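You operate a simulated robot arm through the tools that you are given. There is no shell and no other tool.

The job below is to be done with a simulated robot arm. You get a single attempt, and the scene is never put back.

## Task
Set the side guide to LARGE, then roll the large pallet in and pin it.
Fine: loosen the guide knob and tighten it again; roll the pallet to the stop, lift lever UP.

The check looks at the end state, three seconds after you hand in, the way a careful person would. Anything else that was tipped, shoved, dropped, spilled or broken makes it a failure.

## Robot
A 7-joint arm with a two-finger parallel gripper, fixed in place. Base frame: the origin is on the floor under the middle of its stand, x ahead of it, y to its left, z up. Lengths are in m, angles in rad, forces in N, time in s.
It reaches about 1.147 m from its shoulder. Its first joint turns from -2.897 to 2.897 rad. Payload 3.43 kg.
The TCP is the grasp point between the finger pads, 0.03 m short of the fingertips. In the tool frame z runs along the fingers and y along their closing line. The gripper opens to 0.094 m. The fingers are 0.028 m wide and 0.01 m thick; the gripper's body (0.05 by 0.096 m) begins 0.055 m behind the TCP.
Orientation is told as [roll, pitch, yaw] about the base's x, y, z axes, in that order, counted from this pose: with the fingers straight down and closing along the base's y, the tool's x points along the base's -x, its y along +y and its z along -z.

## Interface
- The arm moves only by the tool move_arm. Its argument "moves" is a list of rows, each a list of 7 numbers: the turn, a rotation vector about the base's x, y, z in rad, then the shift along the base's x, y, z in m, then the finger opening in m, from 0 to 0.094. In form: [[rx, ry, rz, x, y, z, jaw], ...]. A call has 1 to 20 rows; each row is the pose to reach, as a shift and turn from the pose commanded when the call began. Rows are played at 5 a second. More than 0.05 m and 0.15 rad between two rows, or a gripper value outside its range, and nothing of the call is played. Where a pose cannot be reached the arm comes as near as it can. A force on the tool above 40 N (or 10 N above the force at the start of the call, whichever is more), or a blocked arm, ends the call early, and 0.2 s more pass. The fingers move at their own pace (about 0.045 m/s each) and stop on an object; they squeeze with about 21 N. The grip force told is the motor's: it shows also when the fingers shut on nothing. Time passes only in rows, and 0.2 s behind the last, so rows that repeat a pose let the fingers close. It gives the time, the measured TCP pose, the force on the tool (base axes), the opening and the grip force at its end, in the units of the frame above (readings bear some noise), with the torque about the TCP (base axes, N m) and any sound that the robot's microphone picked up.
- Cameras (640 x 400 px; columns grow to the right, rows downward): "scene" is fixed at [0.0494, 0.5001, 1.4277]; the picture's right is [-0.77, -0.64, 0.00], its down [-0.37, 0.45, -0.82] and it looks along [0.52, -0.63, -0.58] (base axes); focal length 324 px, centre (320, 200). "wrist" rides on the gripper at [0.076, 0.014, -0.103] in the tool frame; the picture's right is [-0.18, 0.98, 0.00], its down [-0.75, -0.14, -0.64] and it looks along [-0.63, -0.12, 0.77] (tool axes); focal length 243 px, centre (320, 200). There is no depth. A picture from a camera that has moved, and an enlarged one, comes with that camera's place and axes in the base frame and with its lens.
- snapshot(camera): a new picture of that camera. No time passes.
- enlarge(camera, box): a new picture of the part [left, top, right, bottom] of that camera's present view, enlarged. No time passes.
- hand_in(): hands the job in; it is judged then, once.

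Nothing tells you positions but the pictures and the camera data. Unless the task says otherwise, let go and move clear before handing in.

The tools are called as a command line: name --pt "numbers of a row" for each row, then --argument value for the rest, lists and objects as JSON in quotes. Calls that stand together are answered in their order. move_arm: Moves the arm, as the interface text tells. Its arguments: {"type":"object","properties":{"moves":{"type":"array"}},"required":["moves"]} The other tools are called the same way: snapshot (camera) takes a picture; enlarge (camera, box) takes an enlarged picture of a part of a camera's view; hand_in () hands the job in.

At the start:

```text
t: 0.0
ee_pos: [0.5445, -0.2767, 1.028]
tcp_rot: [0.0, 0.001, 0.0]
wrist_force: [0.2, 0.9, -0.2]
wrist_torque: [-0.03, 0.02, 0.05]
opening: 0.094
finger_force: 0.1
```

scene: 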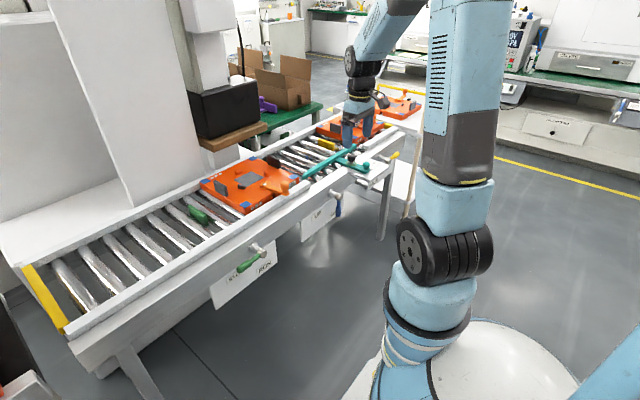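
wrist: 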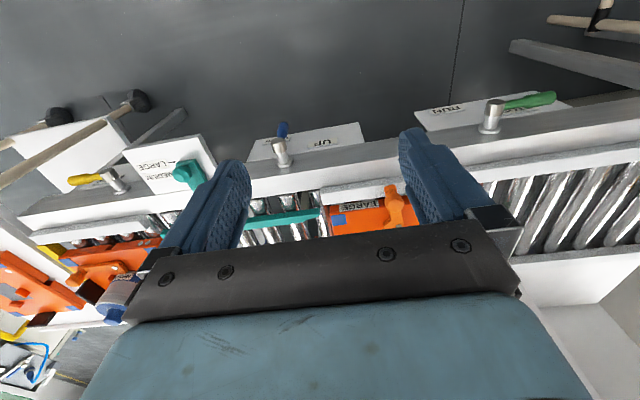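

I see a roller conveyor with an orange pallet, a teal side guide with a knob, a blue lever marked UP, and green and yellow levers. I'll look closer before moving anything.

enlarge --camera "scene" --box '[180, 80, 440, 240]'

enlarge --camera "scene" --box '[280, 90, 440, 190]'

enlarge --camera "scene" --box '[160, 150, 360, 320]'

enlarge --camera "wrist" --box '[0, 80, 320, 280]'

enlarge --camera "wrist" --box '[240, 80, 560, 280]'

```text
2.46 times, centred on (310, 160) of scene
camera zoom: at [0.0494, 0.5001, 1.4277], right [-0.77, -0.64, 0.0], down [-0.37, 0.45, -0.82], along [0.52, -0.63, -0.58], focal length 798 px, centre (345, 298)
```

zoom: 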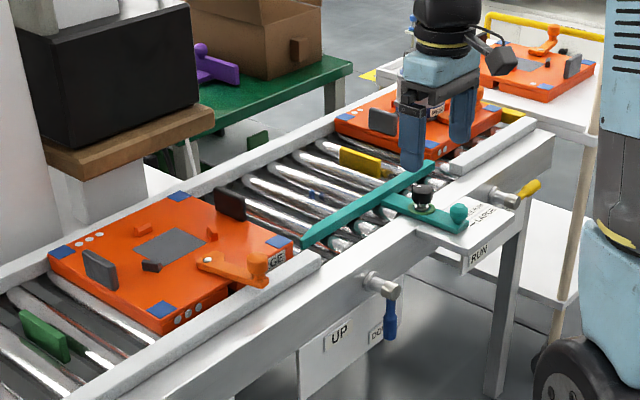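

```text
4.00 times, centred on (360, 140) of scene
camera zoom: at [0.0494, 0.5001, 1.4277], right [-0.77, -0.64, 0.0], down [-0.37, 0.45, -0.82], along [0.52, -0.63, -0.58], focal length 1297 px, centre (160, 440)
```

zoom: 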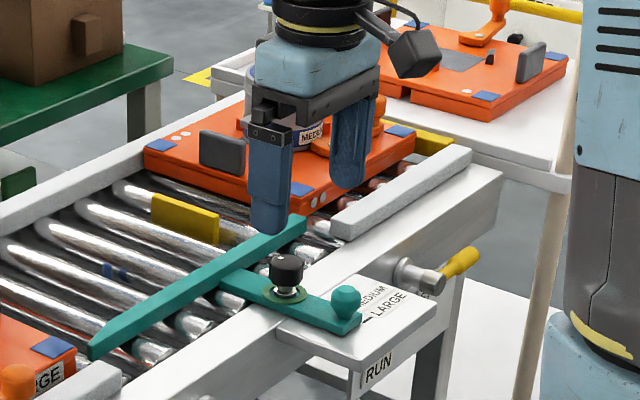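

```text
2.35 times, centred on (260, 235) of scene
camera zoom: at [0.0494, 0.5001, 1.4277], right [-0.77, -0.64, 0.0], down [-0.37, 0.45, -0.82], along [0.52, -0.63, -0.58], focal length 763 px, centre (461, 118)
```

zoom: 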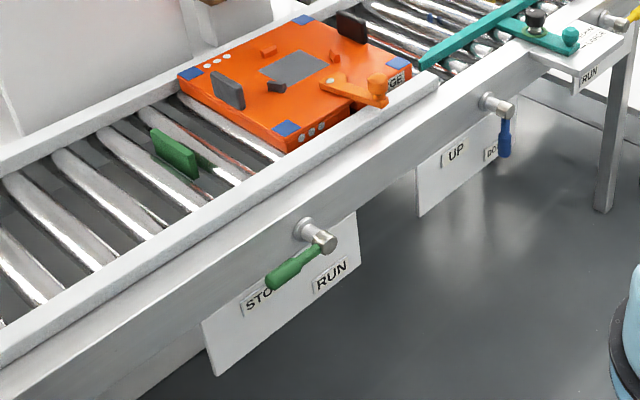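

```text
2.00 times, centred on (160, 180) of wrist
camera zoom: at [0.4679, -0.2622, 1.1317], right [0.18, 0.98, 0.0], down [0.75, -0.14, 0.64], along [0.63, -0.12, -0.77], focal length 485 px, centre (640, 240)
```

zoom: 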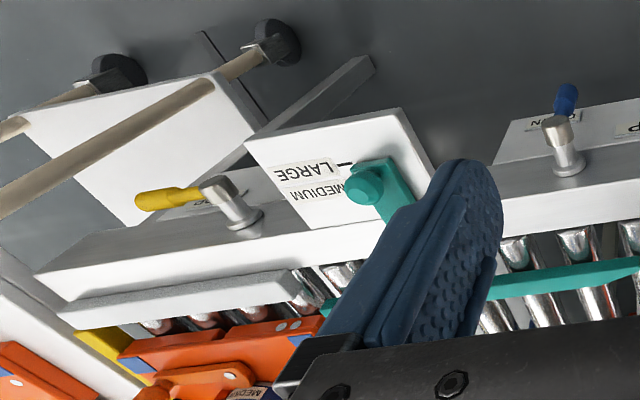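

```text
2.00 times, centred on (400, 180) of wrist
camera zoom: at [0.4679, -0.2622, 1.1317], right [0.18, 0.98, 0.0], down [0.75, -0.14, 0.64], along [0.63, -0.12, -0.77], focal length 485 px, centre (160, 240)
```

zoom: 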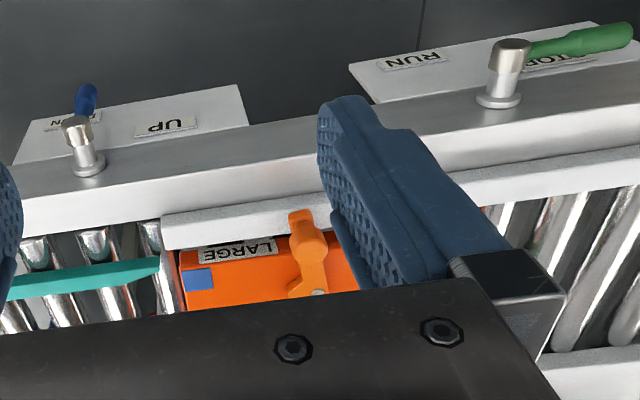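

The teal guide is at MEDIUM, with its ball handle near (0.67, -0.56, 0.75) and its black knob near (0.75, -0.56, 0.76). I'll move the wrist camera over there for a closer view, staying well above everything.

move_arm --pt "0 0 0 0.01 -0.042 -0.01 0.094" --pt "0 0 0 0.02 -0.084 -0.02 0.094" --pt "0 0 0 0.03 -0.126 -0.03 0.094" --pt "0 0 0 0.04 -0.168 -0.05 0.094" --pt "0 0 0 0.05 -0.21 -0.07 0.094" --pt "0 0 0 0.06 -0.25 -0.09 0.094" --pt "0 0 0 0.06 -0.25 -0.09 0.094"

snapshot --camera "wrist"

snapshot --camera "scene"

```text
t: 1.6
ee_pos: [0.6033, -0.5238, 0.9394]
tcp_rot: [-0.001, 0.0, 0.0]
wrist_force: [0.6, 0.1, 1.4]
wrist_torque: [-0.01, 0.01, -0.01]
opening: 0.0941
finger_force: 0.0
```

```text
taken
camera wrist: at [0.5271, -0.5105, 1.0415], right [0.18, 0.98, 0.0], down [0.75, -0.14, 0.64], along [0.63, -0.12, -0.77], focal length 243 px, centre (320, 200)
```

wrist: 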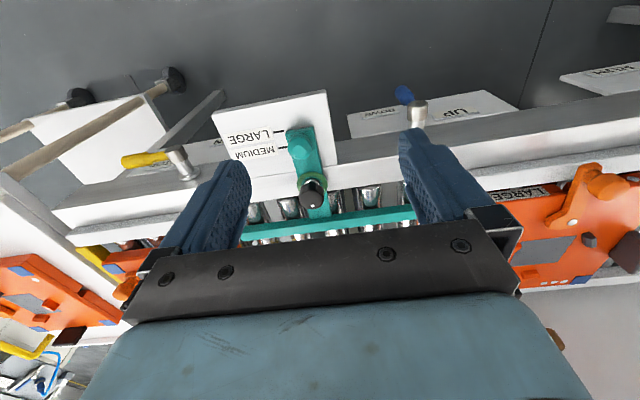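

```text
taken
```

scene: 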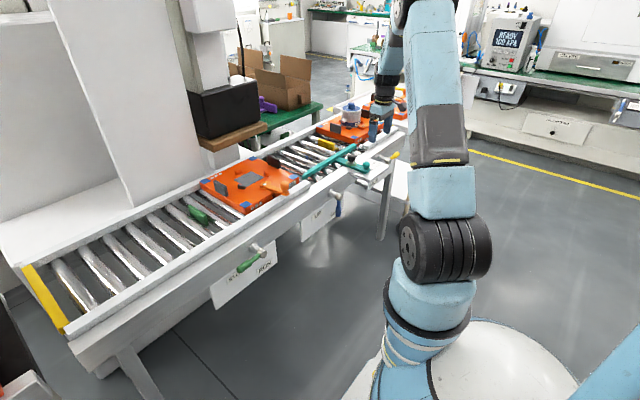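

enlarge --camera "wrist" --box '[210, 90, 410, 250]'

enlarge --camera "scene" --box '[280, 90, 440, 190]'

enlarge --camera "scene" --box '[330, 140, 410, 190]'

enlarge --camera "wrist" --box '[0, 130, 220, 290]'

enlarge --camera "wrist" --box '[330, 60, 640, 290]'

```text
2.50 times, centred on (310, 170) of wrist
camera zoom: at [0.5271, -0.5105, 1.0415], right [0.18, 0.98, 0.0], down [0.75, -0.14, 0.64], along [0.63, -0.12, -0.77], focal length 606 px, centre (345, 275)
```

zoom: 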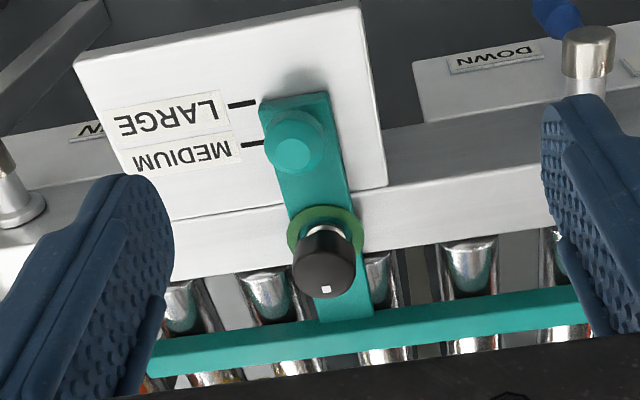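

```text
4.00 times, centred on (360, 140) of scene
camera zoom: at [0.0494, 0.5001, 1.4277], right [-0.77, -0.64, 0.0], down [-0.37, 0.45, -0.82], along [0.52, -0.63, -0.58], focal length 1297 px, centre (160, 440)
```

zoom: 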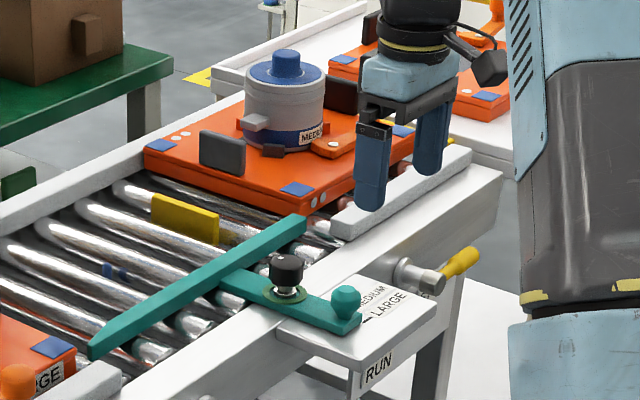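

```text
8.00 times, centred on (370, 165) of scene
camera zoom: at [0.0494, 0.5001, 1.4277], right [-0.77, -0.64, 0.0], down [-0.37, 0.45, -0.82], along [0.52, -0.63, -0.58], focal length 2594 px, centre (-80, 480)
```

zoom: 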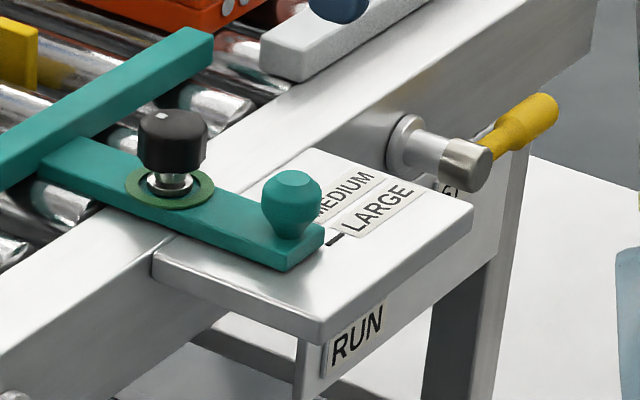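

```text
2.50 times, centred on (110, 210) of wrist
camera zoom: at [0.5271, -0.5105, 1.0415], right [0.18, 0.98, 0.0], down [0.75, -0.14, 0.64], along [0.63, -0.12, -0.77], focal length 606 px, centre (845, 175)
```

zoom: 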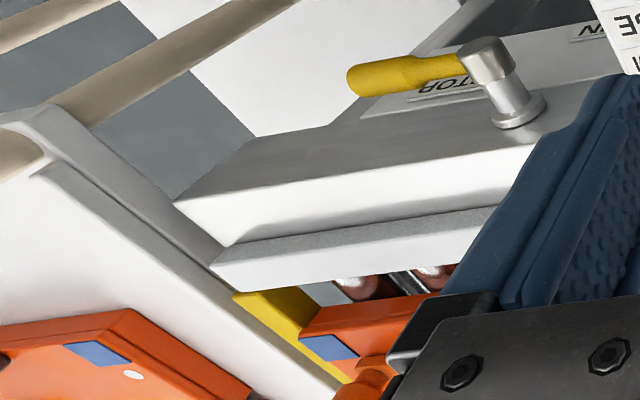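

```text
1.74 times, centred on (485, 175) of wrist
camera zoom: at [0.5271, -0.5105, 1.0415], right [0.18, 0.98, 0.0], down [0.75, -0.14, 0.64], along [0.63, -0.12, -0.77], focal length 422 px, centre (33, 244)
```

zoom: 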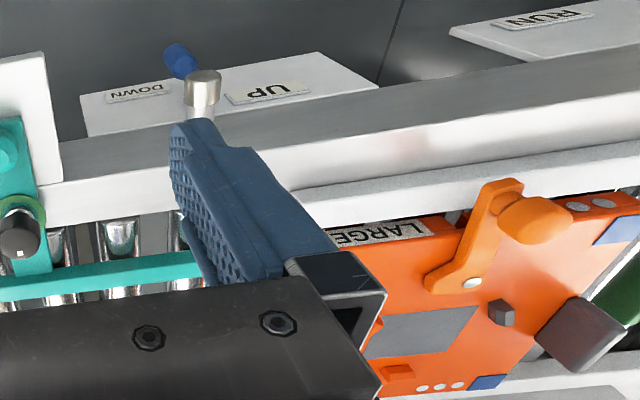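

The ball handle sits beside the MEDIUM mark, but the perspective makes that hard to confirm. I'll tilt the wrist so its camera looks straight down and measure the guide, pallet and marks from there.

move_arm --pt "0 0.137 0 0.017 -0.006 0.005 0.094" --pt "0 0.274 0 0.034 -0.012 0.01 0.094" --pt "0 0.411 0 0.051 -0.018 0.015 0.094" --pt "0 0.548 0 0.068 -0.024 0.02 0.094" --pt "0 0.686 0 0.086 -0.03 0.025 0.094" --pt "0 0.686 0 0.086 -0.03 0.025 0.094"

snapshot --camera "wrist"

enlarge --camera "wrist" --box '[240, 100, 400, 200]'

```text
t: 3.0
ee_pos: [0.6907, -0.5564, 0.9658]
tcp_rot: [-0.001, 0.687, -0.001]
wrist_force: [0.5, -0.1, -0.6]
wrist_torque: [0.0, 0.02, 0.03]
opening: 0.0941
finger_force: 0.0
```

```text
taken
camera wrist: at [0.6963, -0.542, 1.0926], right [0.14, 0.98, -0.12], down [0.99, -0.14, 0.02], along [0.0, -0.12, -0.99], focal length 243 px, centre (320, 200)
```

wrist: 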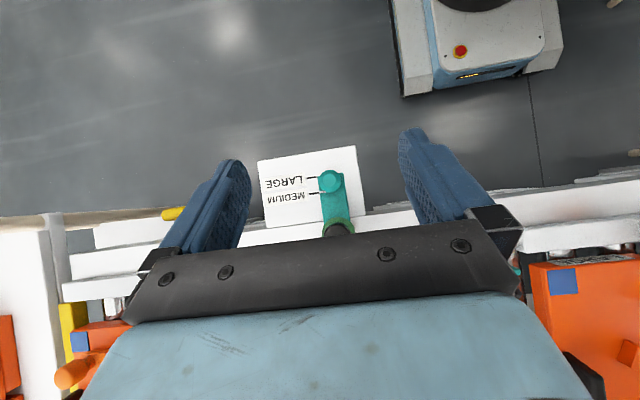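

```text
4.00 times, centred on (320, 150) of wrist
camera zoom: at [0.6963, -0.542, 1.0926], right [0.14, 0.98, -0.12], down [0.99, -0.14, 0.02], along [0.0, -0.12, -0.99], focal length 970 px, centre (320, 400)
```

zoom: 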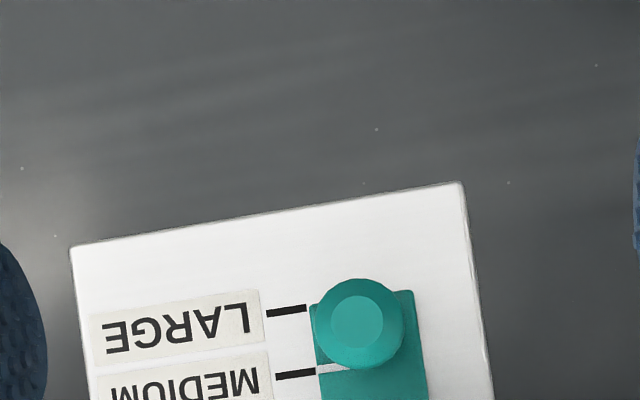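

There's a white index line on the teal arm, and it lines up with the MEDIUM mark. LARGE is about 25 mm further in −x. I'll look closer at the index line, then find the knob.

enlarge --camera "wrist" --box '[260, 140, 380, 240]'

enlarge --camera "wrist" --box '[480, 150, 640, 400]'

enlarge --camera "wrist" --box '[0, 150, 200, 400]'

```text
4.00 times, centred on (320, 190) of wrist
camera zoom: at [0.6963, -0.542, 1.0926], right [0.14, 0.98, -0.12], down [0.99, -0.14, 0.02], along [0.0, -0.12, -0.99], focal length 970 px, centre (320, 240)
```

zoom: 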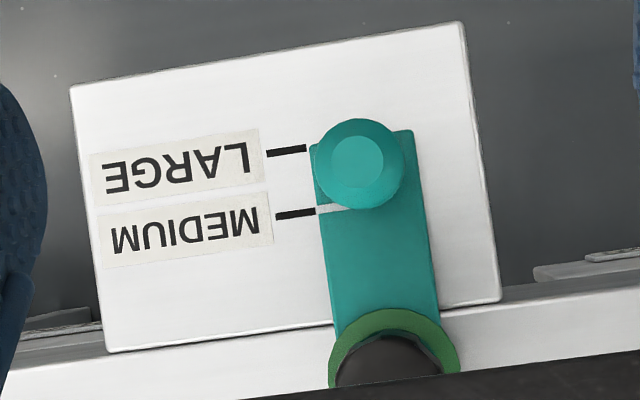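

```text
1.60 times, centred on (560, 275) of wrist
camera zoom: at [0.6963, -0.542, 1.0926], right [0.14, 0.98, -0.12], down [0.99, -0.14, 0.02], along [0.0, -0.12, -0.99], focal length 388 px, centre (-64, 80)
```

zoom: 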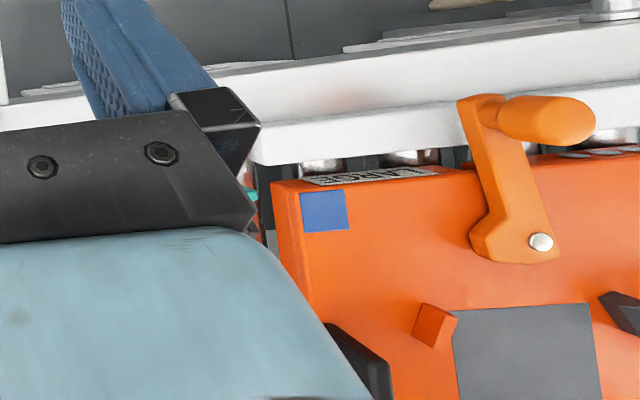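

```text
1.60 times, centred on (100, 275) of wrist
camera zoom: at [0.6963, -0.542, 1.0926], right [0.14, 0.98, -0.12], down [0.99, -0.14, 0.02], along [0.0, -0.12, -0.99], focal length 388 px, centre (672, 80)
```

zoom: 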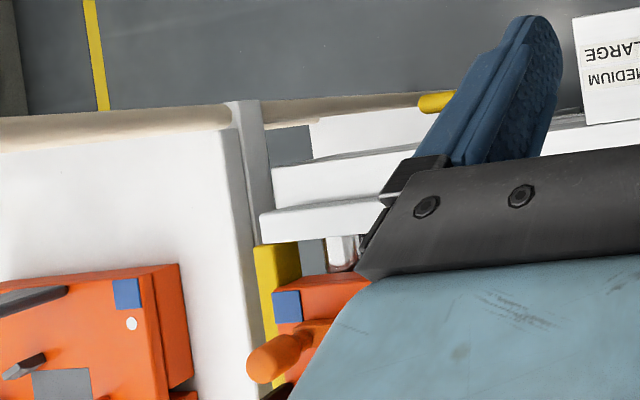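

The guide's index is on MEDIUM and needs about 24 mm of travel toward −x. The knob is near (0.750, -0.565) with its top at about z 0.77. I'll bring the hand back to vertical above the knob and pre-turn it clockwise so there's room to loosen.

move_arm --pt "0 -0.137 0 0.012 -0.002 0.0 0.094" --pt "0 -0.274 0 0.024 -0.004 0.0 0.094" --pt "0 -0.411 0 0.036 -0.006 -0.01 0.094" --pt "0 -0.548 0 0.048 -0.007 -0.02 0.094" --pt "0 -0.686 0 0.0595 -0.008 -0.03 0.094" --pt "0 -0.686 0 0.0595 -0.008 -0.06 0.094" --pt "0 -0.686 0 0.0595 -0.008 -0.06 0.094"

snapshot --camera "wrist"

enlarge --camera "scene" --box '[330, 110, 410, 190]'

```text
t: 4.6
ee_pos: [0.749, -0.565, 0.9031]
tcp_rot: [-0.002, 0.001, -0.001]
wrist_force: [0.1, 0.2, -0.3]
wrist_torque: [0.04, 0.01, 0.02]
opening: 0.094
finger_force: 0.1
```

```text
taken
camera wrist: at [0.6728, -0.5499, 1.0055], right [0.18, 0.98, 0.0], down [0.75, -0.14, 0.64], along [0.63, -0.12, -0.77], focal length 243 px, centre (320, 200)
```

wrist: 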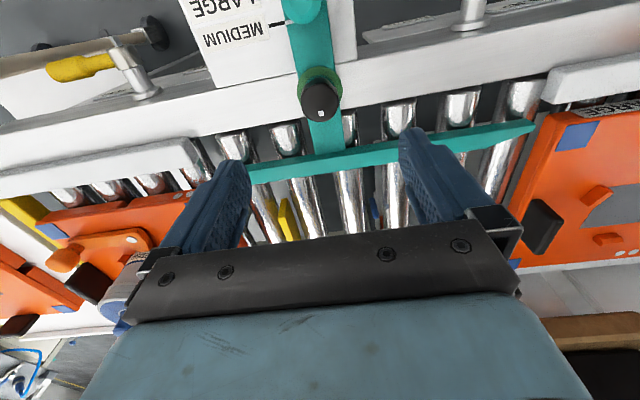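

```text
5.00 times, centred on (370, 150) of scene
camera zoom: at [0.0494, 0.5001, 1.4277], right [-0.77, -0.64, 0.0], down [-0.37, 0.45, -0.82], along [0.52, -0.63, -0.58], focal length 1622 px, centre (70, 450)
```

zoom: 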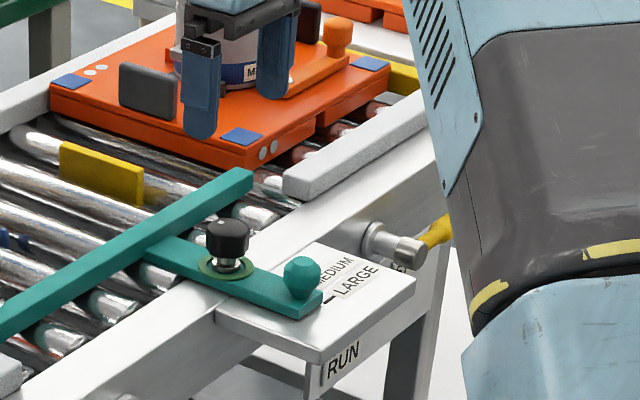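

enlarge --camera "wrist" --box '[270, 50, 370, 150]'

enlarge --camera "wrist" --box '[160, 60, 420, 250]'

enlarge --camera "wrist" --box '[400, 60, 640, 270]'

enlarge --camera "wrist" --box '[0, 40, 240, 290]'

```text
4.00 times, centred on (320, 100) of wrist
camera zoom: at [0.6728, -0.5499, 1.0055], right [0.18, 0.98, 0.0], down [0.75, -0.14, 0.64], along [0.63, -0.12, -0.77], focal length 970 px, centre (320, 600)
```

zoom: 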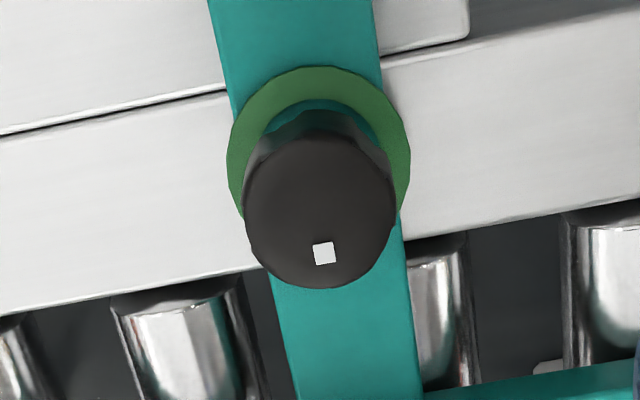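

```text
2.11 times, centred on (290, 155) of wrist
camera zoom: at [0.6728, -0.5499, 1.0055], right [0.18, 0.98, 0.0], down [0.75, -0.14, 0.64], along [0.63, -0.12, -0.77], focal length 511 px, centre (383, 295)
```

zoom: 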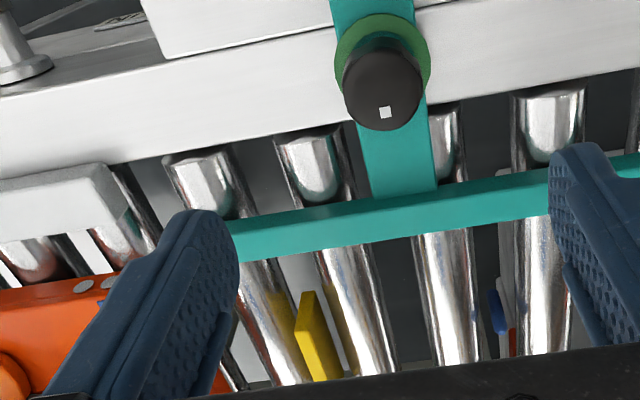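

```text
1.90 times, centred on (520, 165) of wrist
camera zoom: at [0.6728, -0.5499, 1.0055], right [0.18, 0.98, 0.0], down [0.75, -0.14, 0.64], along [0.63, -0.12, -0.77], focal length 462 px, centre (-61, 267)
```

zoom: 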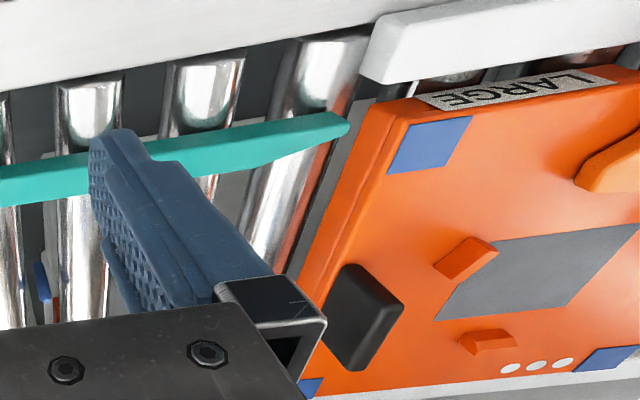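

```text
1.60 times, centred on (120, 165) of wrist
camera zoom: at [0.6728, -0.5499, 1.0055], right [0.18, 0.98, 0.0], down [0.75, -0.14, 0.64], along [0.63, -0.12, -0.77], focal length 388 px, centre (640, 256)
```

zoom: 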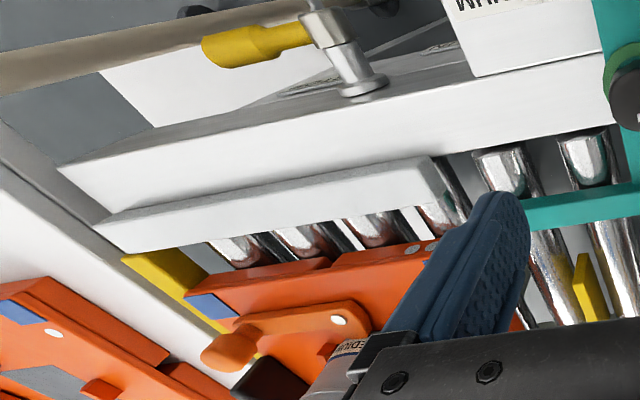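

The knob's top centre is at about (0.748, -0.5635, 0.768) and it's roughly 36 mm wide. I'll pre-turn the hand clockwise at this height, then check before descending.

move_arm --pt "0 0 -0.15 0 0.0 0 0.062" --pt "0 0 -0.3 -0.001 0.001 0 0.062" --pt "0 0 -0.45 -0.001 0.001 0 0.062" --pt "0 0 -0.6 -0.001 0.001 0 0.062" --pt "0 0 -0.75 -0.001 0.001 0 0.062" --pt "0 0 -0.9 -0.001 0.001 0 0.062" --pt "0 0 -1.05 -0.001 0.001 0 0.062" --pt "0 0 -1.2 -0.001 0.001 0 0.062" --pt "0 0 -1.2 -0.001 0.001 -0.04 0.062" --pt "0 0 -1.2 -0.001 0.001 -0.08 0.062" --pt "0 0 -1.2 -0.001 0.001 -0.08 0.062"

snapshot --camera "wrist"

enlarge --camera "scene" --box '[330, 110, 410, 190]'

```text
t: 7.0
ee_pos: [0.747, -0.5627, 0.8241]
tcp_rot: [-0.001, 0.001, -1.2]
wrist_force: [0.7, 0.0, -0.4]
wrist_torque: [0.03, 0.01, -0.04]
opening: 0.0622
finger_force: 0.1
```

```text
taken
camera wrist: at [0.7326, -0.487, 0.927], right [0.98, 0.18, 0.0], down [0.14, -0.75, 0.64], along [0.12, -0.63, -0.77], focal length 243 px, centre (320, 200)
```

wrist: 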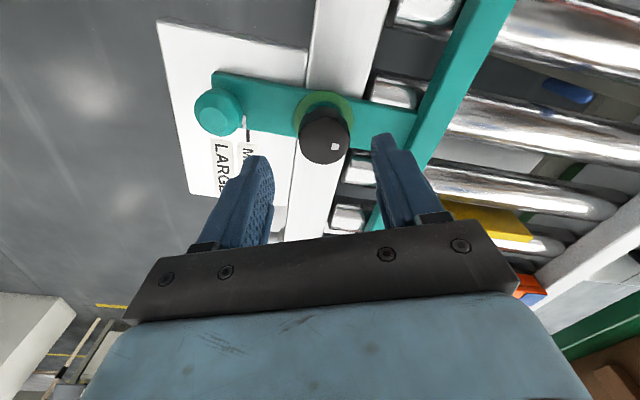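

```text
5.00 times, centred on (370, 150) of scene
camera zoom: at [0.0494, 0.5001, 1.4277], right [-0.77, -0.64, 0.0], down [-0.37, 0.45, -0.82], along [0.52, -0.63, -0.58], focal length 1622 px, centre (70, 450)
```

zoom: 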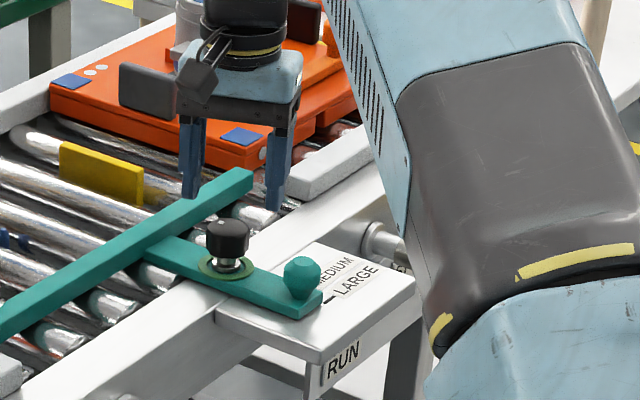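

The knob is centred under the fingers. I'll descend so the fingertips are just above the green washer, then close on the knob.

move_arm --pt "0 0 0 0.001 -0.0005 -0.02 0.062" --pt "0 0 0 0.001 -0.0005 -0.035 0.062" --pt "0 0 0 0.001 -0.0005 -0.047 0.062" --pt "0 0 0 0.001 -0.0005 -0.047 0.062"

snapshot --camera "wrist"

enlarge --camera "scene" --box '[330, 110, 410, 190]'

```text
t: 8.0
ee_pos: [0.7489, -0.5637, 0.7776]
tcp_rot: [0.002, 0.0, -1.2]
wrist_force: [-1.1, -1.1, 0.4]
wrist_torque: [-0.01, -0.02, 0.0]
opening: 0.0622
finger_force: 0.1
```

```text
taken
camera wrist: at [0.7345, -0.4879, 0.8803], right [0.98, 0.18, 0.0], down [0.14, -0.75, 0.64], along [0.12, -0.63, -0.77], focal length 243 px, centre (320, 200)
```

wrist: 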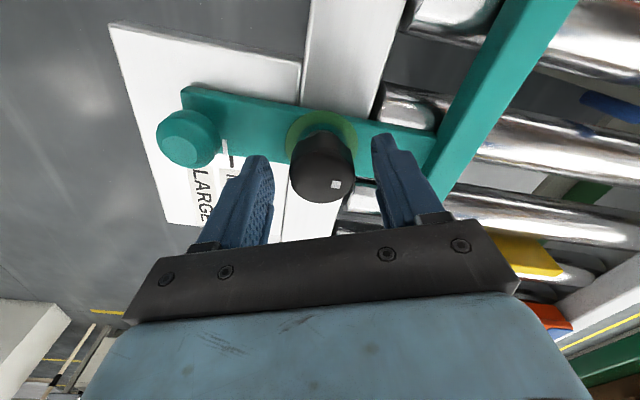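

```text
5.00 times, centred on (370, 150) of scene
camera zoom: at [0.0494, 0.5001, 1.4277], right [-0.77, -0.64, 0.0], down [-0.37, 0.45, -0.82], along [0.52, -0.63, -0.58], focal length 1622 px, centre (70, 450)
```

zoom: 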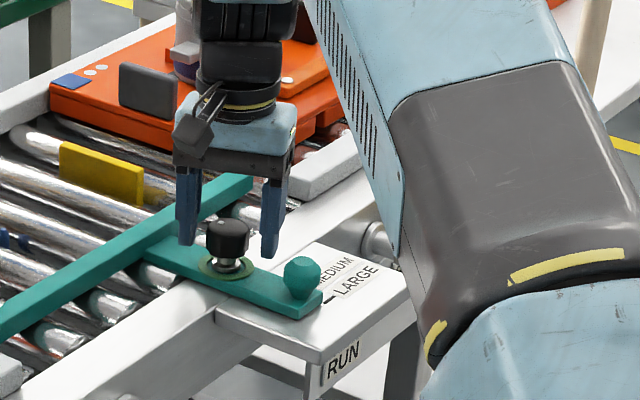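

The fingers straddle the knob evenly. Closing on it now.

move_arm --pt "0 0 0 0 0 -0.002 0.04" --pt "0 0 0 0 0 -0.002 0.02" --pt "0 0 0 0 0 -0.002 0.0" --pt "0 0 0 0 0 -0.002 0.0" --pt "0 0 0 0 0 -0.002 0.0"

enlarge --camera "scene" --box '[330, 110, 410, 190]'

enlarge --camera "wrist" --box '[220, 90, 420, 240]'

```text
t: 9.2
ee_pos: [0.7498, -0.5636, 0.7756]
tcp_rot: [0.0, -0.001, -1.2]
wrist_force: [11.9, 1.1, 0.3]
wrist_torque: [0.03, -0.26, -0.15]
opening: 0.0373
finger_force: 45.0
```

```text
5.00 times, centred on (370, 150) of scene
camera zoom: at [0.0494, 0.5001, 1.4277], right [-0.77, -0.64, 0.0], down [-0.37, 0.45, -0.82], along [0.52, -0.63, -0.58], focal length 1622 px, centre (70, 450)
```

zoom: 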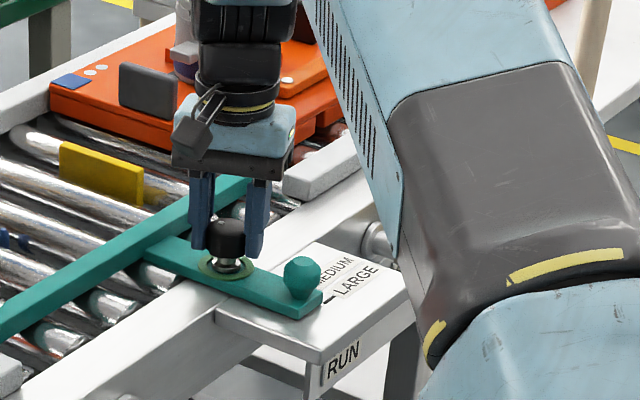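

```text
2.67 times, centred on (320, 165) of wrist
camera zoom: at [0.7352, -0.4875, 0.8784], right [0.98, 0.19, 0.0], down [0.14, -0.75, 0.64], along [0.12, -0.63, -0.77], focal length 647 px, centre (320, 293)
```

zoom: 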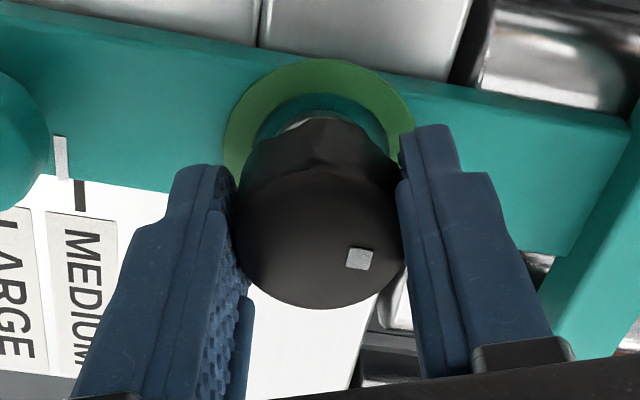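

The knob is gripped at 37 mm. Now I'll turn counter-clockwise to loosen, in a first part-turn while watching the marker and washer.

move_arm --pt "0 0 0.1 0.001 0 0 0.0" --pt "0 0 0.2 0.001 0 0 0.0" --pt "0 0 0.3 0.001 0 0 0.0" --pt "0 0 0.4 0.001 0 0 0.0" --pt "0 0 0.5 0.001 0 0 0.0" --pt "0 0 0.6 0.001 0 0 0.0" --pt "0 0 0.7 0.001 0 0 0.0" --pt "0 0 0.8 0.001 0 0 0.0"

enlarge --camera "scene" --box '[330, 110, 410, 190]'

enlarge --camera "wrist" --box '[220, 90, 420, 240]'

```text
t: 11.0
ee_pos: [0.7493, -0.5657, 0.7753]
tcp_rot: [0.0, 0.002, -0.4]
wrist_force: [-20.5, 10.7, 12.1]
wrist_torque: [0.34, 0.6, -0.01]
opening: 0.0372
finger_force: 45.3
```

```text
5.00 times, centred on (370, 150) of scene
camera zoom: at [0.0494, 0.5001, 1.4277], right [-0.77, -0.64, 0.0], down [-0.37, 0.45, -0.82], along [0.52, -0.63, -0.58], focal length 1622 px, centre (70, 450)
```

zoom: 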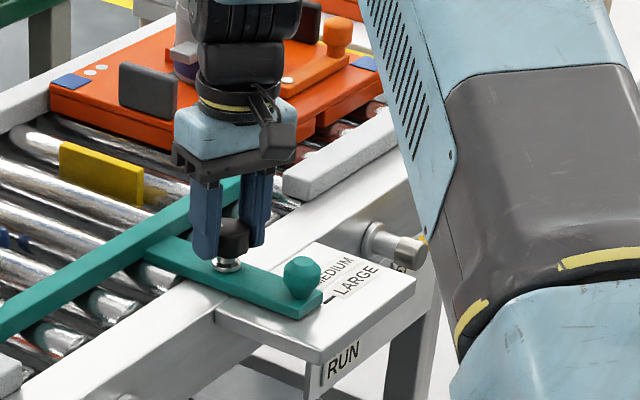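

```text
2.67 times, centred on (320, 165) of wrist
camera zoom: at [0.6845, -0.5216, 0.8789], right [0.55, 0.83, 0.0], down [0.64, -0.42, 0.64], along [0.53, -0.35, -0.77], focal length 647 px, centre (320, 293)
```

zoom: 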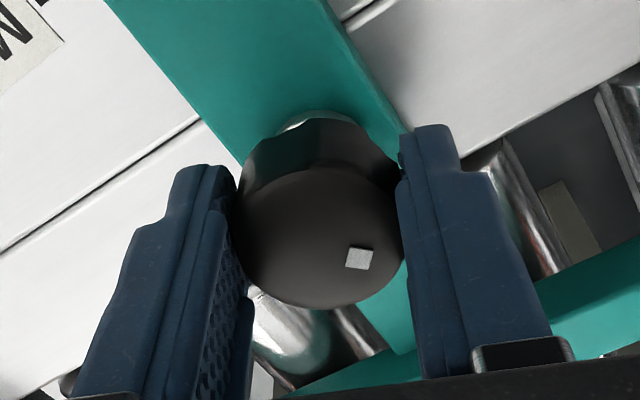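

The knob turned with the fingers and the green washer indicator has gone, so the clamp is loosening. I'll ease the side load and turn a bit further.

move_arm --pt "0 0 0.05 -0.001 0.0005 0.0005 0.0" --pt "0 0 0.15 -0.0014 0.0006 0.001 0.0" --pt "0 0 0.25 -0.0014 0.0006 0.001 0.0" --pt "0 0 0.35 -0.0014 0.0006 0.001 0.0" --pt "0 0 0.45 -0.0014 0.0006 0.001 0.0" --pt "0 0 0.5 -0.0014 0.0006 0.001 0.0"

enlarge --camera "scene" --box '[330, 110, 410, 190]'

enlarge --camera "wrist" --box '[220, 90, 420, 240]'

```text
t: 12.4
ee_pos: [0.7502, -0.5641, 0.777]
tcp_rot: [-0.002, 0.001, 0.102]
wrist_force: [-4.4, -13.2, 3.9]
wrist_torque: [-0.16, -0.4, -0.01]
opening: 0.037
finger_force: 44.9
```

```text
5.00 times, centred on (370, 150) of scene
camera zoom: at [0.0494, 0.5001, 1.4277], right [-0.77, -0.64, 0.0], down [-0.37, 0.45, -0.82], along [0.52, -0.63, -0.58], focal length 1622 px, centre (70, 450)
```

zoom: 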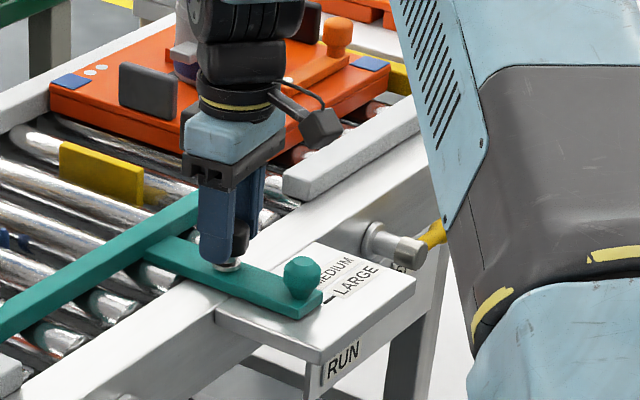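

```text
2.67 times, centred on (320, 165) of wrist
camera zoom: at [0.6717, -0.5582, 0.8794], right [0.08, 1.0, 0.0], down [0.76, -0.06, 0.64], along [0.64, -0.06, -0.77], focal length 647 px, centre (320, 293)
```

zoom: 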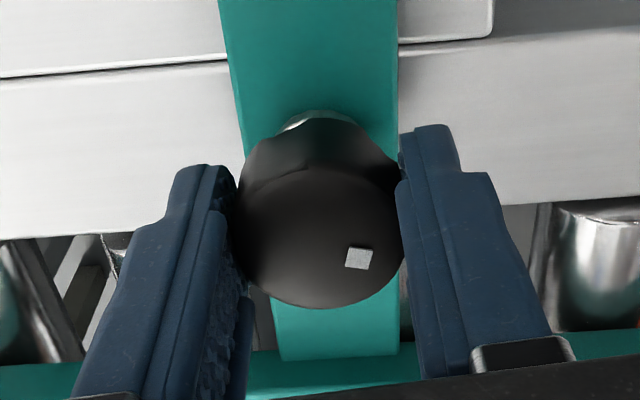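

The knob has turned about 75° in total with almost no resisting torque left. I'll let go, rise, and move over the teal ball handle.

move_arm --pt "0 0 0 0 0 0 0.03" --pt "0 0 0 0 0 0 0.06" --pt "0 0 0 0 0 0 0.062" --pt "0 0 0 0 0 0.03 0.062" --pt "0 0 0 0 0 0.07 0.062" --pt "0 0 -0.05 -0.04 0 0.075 0.062" --pt "0 0 -0.1 -0.0786 0 0.075 0.062" --pt "0 0 -0.1 -0.0786 0 0.075 0.062"

snapshot --camera "wrist"

enlarge --camera "scene" --box '[330, 110, 410, 190]'

```text
t: 14.2
ee_pos: [0.6722, -0.5639, 0.8504]
tcp_rot: [0.0, 0.0, -0.001]
wrist_force: [-0.1, 0.6, 0.2]
wrist_torque: [0.01, -0.02, 0.01]
opening: 0.0621
finger_force: 0.1
```

```text
taken
camera wrist: at [0.5956, -0.5494, 0.9535], right [0.18, 0.98, 0.0], down [0.75, -0.14, 0.64], along [0.63, -0.12, -0.77], focal length 243 px, centre (320, 200)
```

wrist: 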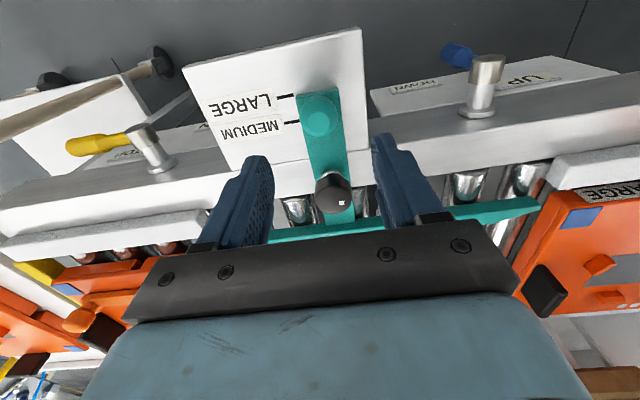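

```text
5.00 times, centred on (370, 150) of scene
camera zoom: at [0.0494, 0.5001, 1.4277], right [-0.77, -0.64, 0.0], down [-0.37, 0.45, -0.82], along [0.52, -0.63, -0.58], focal length 1622 px, centre (70, 450)
```

zoom: 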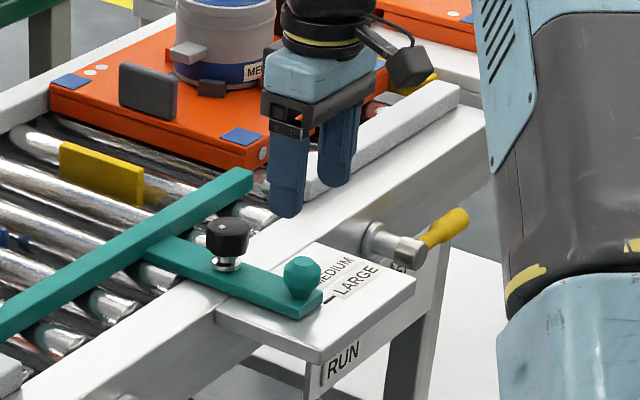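

The ball handle is directly below the hand at about (0.672, -0.564, 0.755). I'll descend around it, staying just above the teal arm, and close.

move_arm --pt "0 0 0 0.001 0 -0.035 0.062" --pt "0 0 0 0.001 0 -0.06 0.062" --pt "0 0 0 0.001 0 -0.078 0.062" --pt "0 0 0 0.001 0 -0.079 0.062" --pt "0 0 0 0.001 0 -0.079 0.03" --pt "0 0 0 0.001 0 -0.079 0.0" --pt "0 0 0 0.001 0 -0.079 0.0" --pt "0 0 0 0.001 0 -0.079 0.0"

enlarge --camera "wrist" --box '[200, 60, 420, 240]'

enlarge --camera "scene" --box '[330, 110, 410, 190]'

```text
t: 16.0
ee_pos: [0.6727, -0.5655, 0.7721]
tcp_rot: [-0.002, -0.001, 0.0]
wrist_force: [3.7, -9.8, -2.0]
wrist_torque: [-0.31, -0.31, 0.02]
opening: 0.0313
finger_force: 44.7
```

```text
2.22 times, centred on (310, 150) of wrist
camera zoom: at [0.5963, -0.5504, 0.8746], right [0.18, 0.98, 0.0], down [0.75, -0.14, 0.64], along [0.63, -0.12, -0.77], focal length 539 px, centre (342, 311)
```

zoom: 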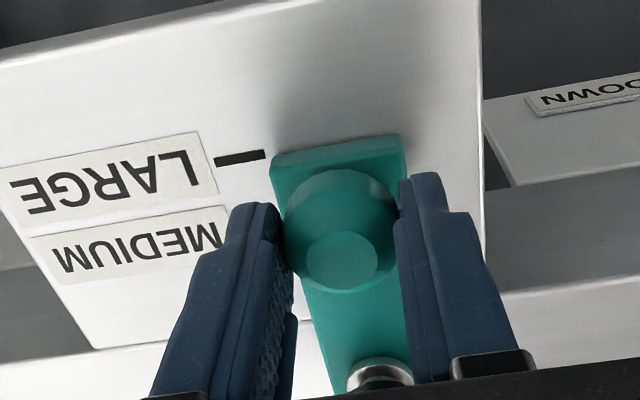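

```text
5.00 times, centred on (370, 150) of scene
camera zoom: at [0.0494, 0.5001, 1.4277], right [-0.77, -0.64, 0.0], down [-0.37, 0.45, -0.82], along [0.52, -0.63, -0.58], focal length 1622 px, centre (70, 450)
```

zoom: 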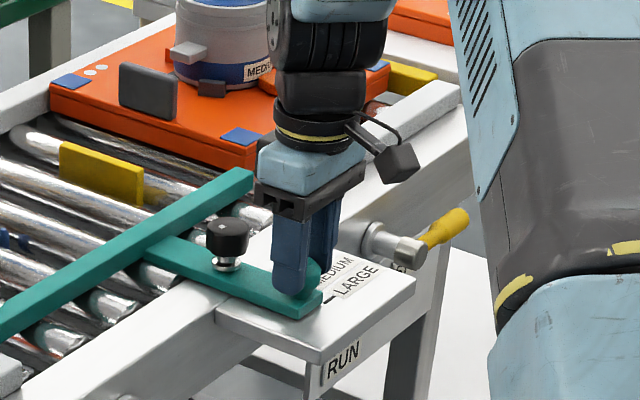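

The ball is held. I'll pull toward −x in small steps, 12 mm first, to check it slides freely.

move_arm --pt "0 0 0 -0.002 -0.001 0 0.0" --pt "0 0 0 -0.005 -0.001 0 0.0" --pt "0 0 0 -0.008 -0.001 0 0.0" --pt "0 0 0 -0.012 -0.001 0 0.0" --pt "0 0 0 -0.012 -0.001 0 0.0"

enlarge --camera "wrist" --box '[200, 60, 420, 240]'

enlarge --camera "scene" --box '[330, 110, 410, 190]'

```text
t: 17.2
ee_pos: [0.6595, -0.5649, 0.772]
tcp_rot: [0.001, 0.0, 0.0]
wrist_force: [4.0, -6.6, 7.4]
wrist_torque: [-0.14, -0.13, 0.11]
opening: 0.0317
finger_force: 45.4
```

```text
2.22 times, centred on (310, 150) of wrist
camera zoom: at [0.5833, -0.5506, 0.8746], right [0.18, 0.98, 0.0], down [0.75, -0.14, 0.64], along [0.63, -0.12, -0.77], focal length 539 px, centre (342, 311)
```

zoom: 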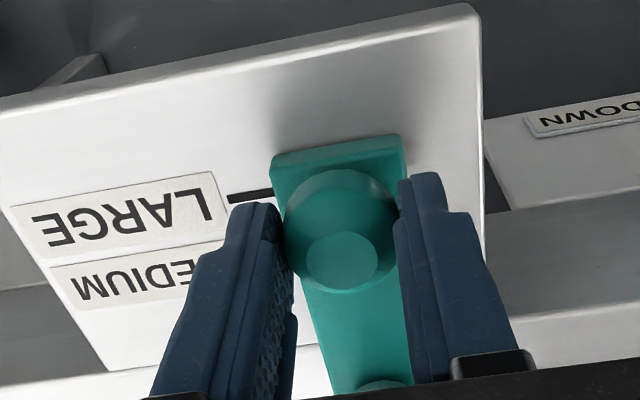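

```text
5.00 times, centred on (370, 150) of scene
camera zoom: at [0.0494, 0.5001, 1.4277], right [-0.77, -0.64, 0.0], down [-0.37, 0.45, -0.82], along [0.52, -0.63, -0.58], focal length 1622 px, centre (70, 450)
```

zoom: 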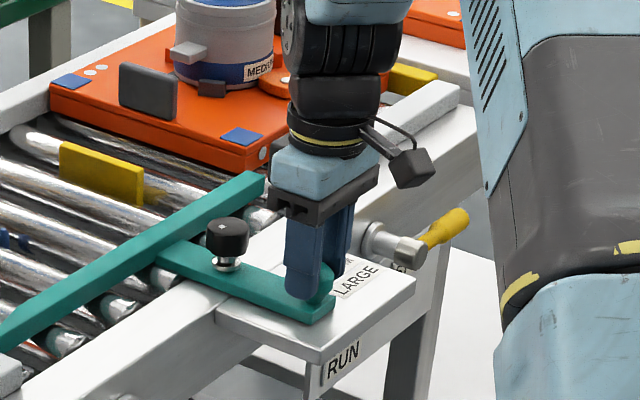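

The guide slides with the handle while the knob stays put. I'll pull the remaining 12 mm, then release and lift away to check the alignment.

move_arm --pt "0 0 0 -0.003 0 0 0.0" --pt "0 0 0 -0.006 0 0 0.0" --pt "0 0 0 -0.009 0 0 0.0" --pt "0 0 0 -0.012 0 0 0.0" --pt "0 0 0 -0.012 0 0 0.0"

enlarge --camera "wrist" --box '[200, 60, 420, 240]'

enlarge --camera "scene" --box '[330, 110, 410, 190]'

```text
t: 18.4
ee_pos: [0.6477, -0.5653, 0.7719]
tcp_rot: [0.001, 0.001, 0.0]
wrist_force: [2.9, -7.8, -0.1]
wrist_torque: [-0.11, -0.25, -0.09]
opening: 0.0317
finger_force: 44.8
```

```text
2.22 times, centred on (310, 150) of wrist
camera zoom: at [0.5712, -0.5505, 0.8746], right [0.18, 0.98, 0.0], down [0.75, -0.14, 0.64], along [0.63, -0.12, -0.77], focal length 539 px, centre (342, 311)
```

zoom: 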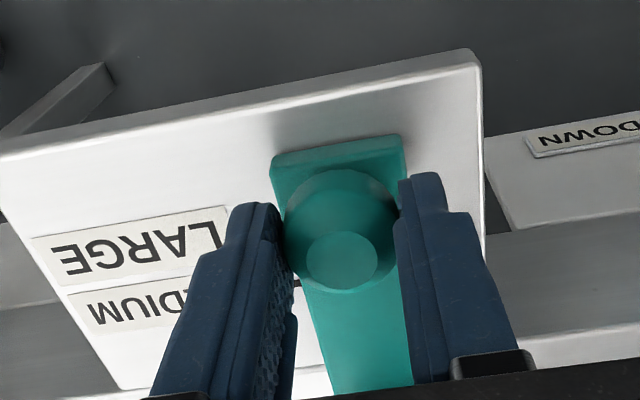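

```text
5.00 times, centred on (370, 150) of scene
camera zoom: at [0.0494, 0.5001, 1.4277], right [-0.77, -0.64, 0.0], down [-0.37, 0.45, -0.82], along [0.52, -0.63, -0.58], focal length 1622 px, centre (70, 450)
```

zoom: 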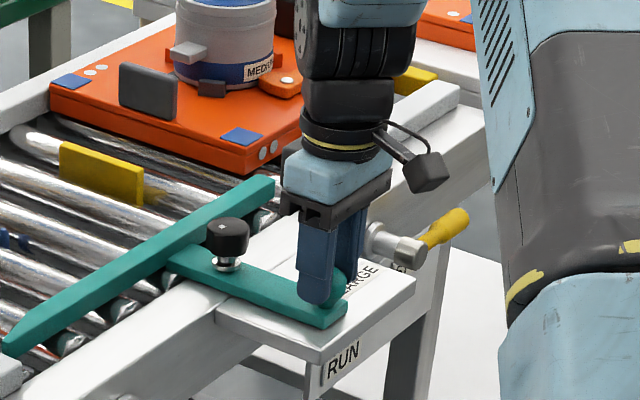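

move_arm --pt "0 0 0 0 0 0 0.03" --pt "0 0 0 0 0 0 0.062" --pt "0 0 0 0 0 0.0 0.062" --pt "0 0 0 0 0 0.04 0.07" --pt "0 0 0 0 0 0.08 0.08" --pt "0 0.137 0 0 0 0.11 0.094" --pt "0 0.274 0 0 0 0.12 0.094" --pt "0 0.411 0 0.0 0 0.13 0.094" --pt "0 0.548 0 0.01 0 0.14 0.094" --pt "0 0.686 0 0.02 0 0.14 0.094" --pt "0 0.686 0 0.02 0 0.14 0.094"

snapshot --camera "wrist"

enlarge --camera "wrist" --box '[260, 140, 380, 240]'

enlarge --camera "scene" --box '[330, 110, 410, 190]'

```text
t: 20.8
ee_pos: [0.6671, -0.5653, 0.9127]
tcp_rot: [0.0, 0.687, 0.001]
wrist_force: [1.0, -0.6, -0.6]
wrist_torque: [-0.04, 0.0, 0.02]
opening: 0.0942
finger_force: 0.0
```

```text
taken
camera wrist: at [0.6734, -0.5505, 1.0408], right [0.14, 0.98, -0.12], down [0.99, -0.14, 0.02], along [0.0, -0.12, -0.99], focal length 243 px, centre (320, 200)
```

wrist: 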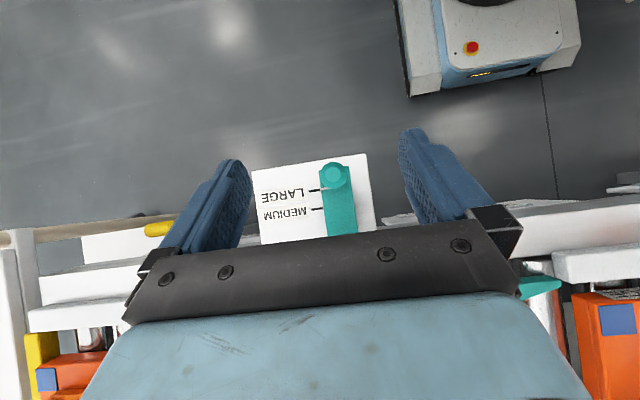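

```text
4.00 times, centred on (320, 190) of wrist
camera zoom: at [0.6734, -0.5505, 1.0408], right [0.14, 0.98, -0.12], down [0.99, -0.14, 0.02], along [0.0, -0.12, -0.99], focal length 970 px, centre (320, 240)
```

zoom: 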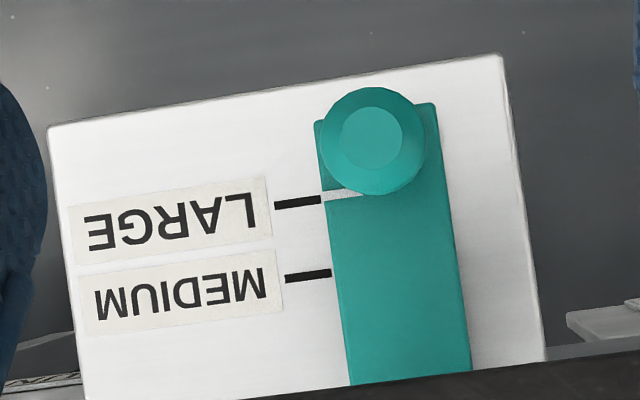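

```text
5.00 times, centred on (370, 150) of scene
camera zoom: at [0.0494, 0.5001, 1.4277], right [-0.77, -0.64, 0.0], down [-0.37, 0.45, -0.82], along [0.52, -0.63, -0.58], focal length 1622 px, centre (70, 450)
```

zoom: 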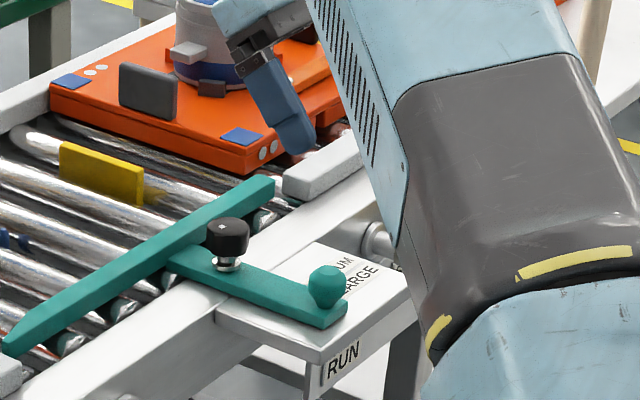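

enlarge --camera "wrist" --box '[300, 175, 350, 210]'

```text
11.43 times, centred on (325, 192) of wrist
camera zoom: at [0.6734, -0.5505, 1.0408], right [0.14, 0.98, -0.12], down [0.99, -0.14, 0.02], along [0.0, -0.12, -0.99], focal length 2773 px, centre (263, 286)
```

zoom: 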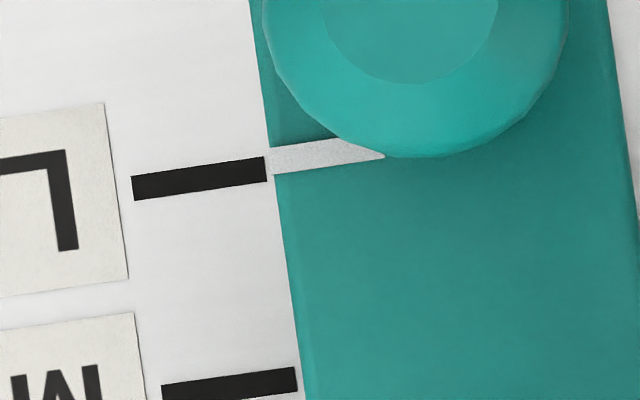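

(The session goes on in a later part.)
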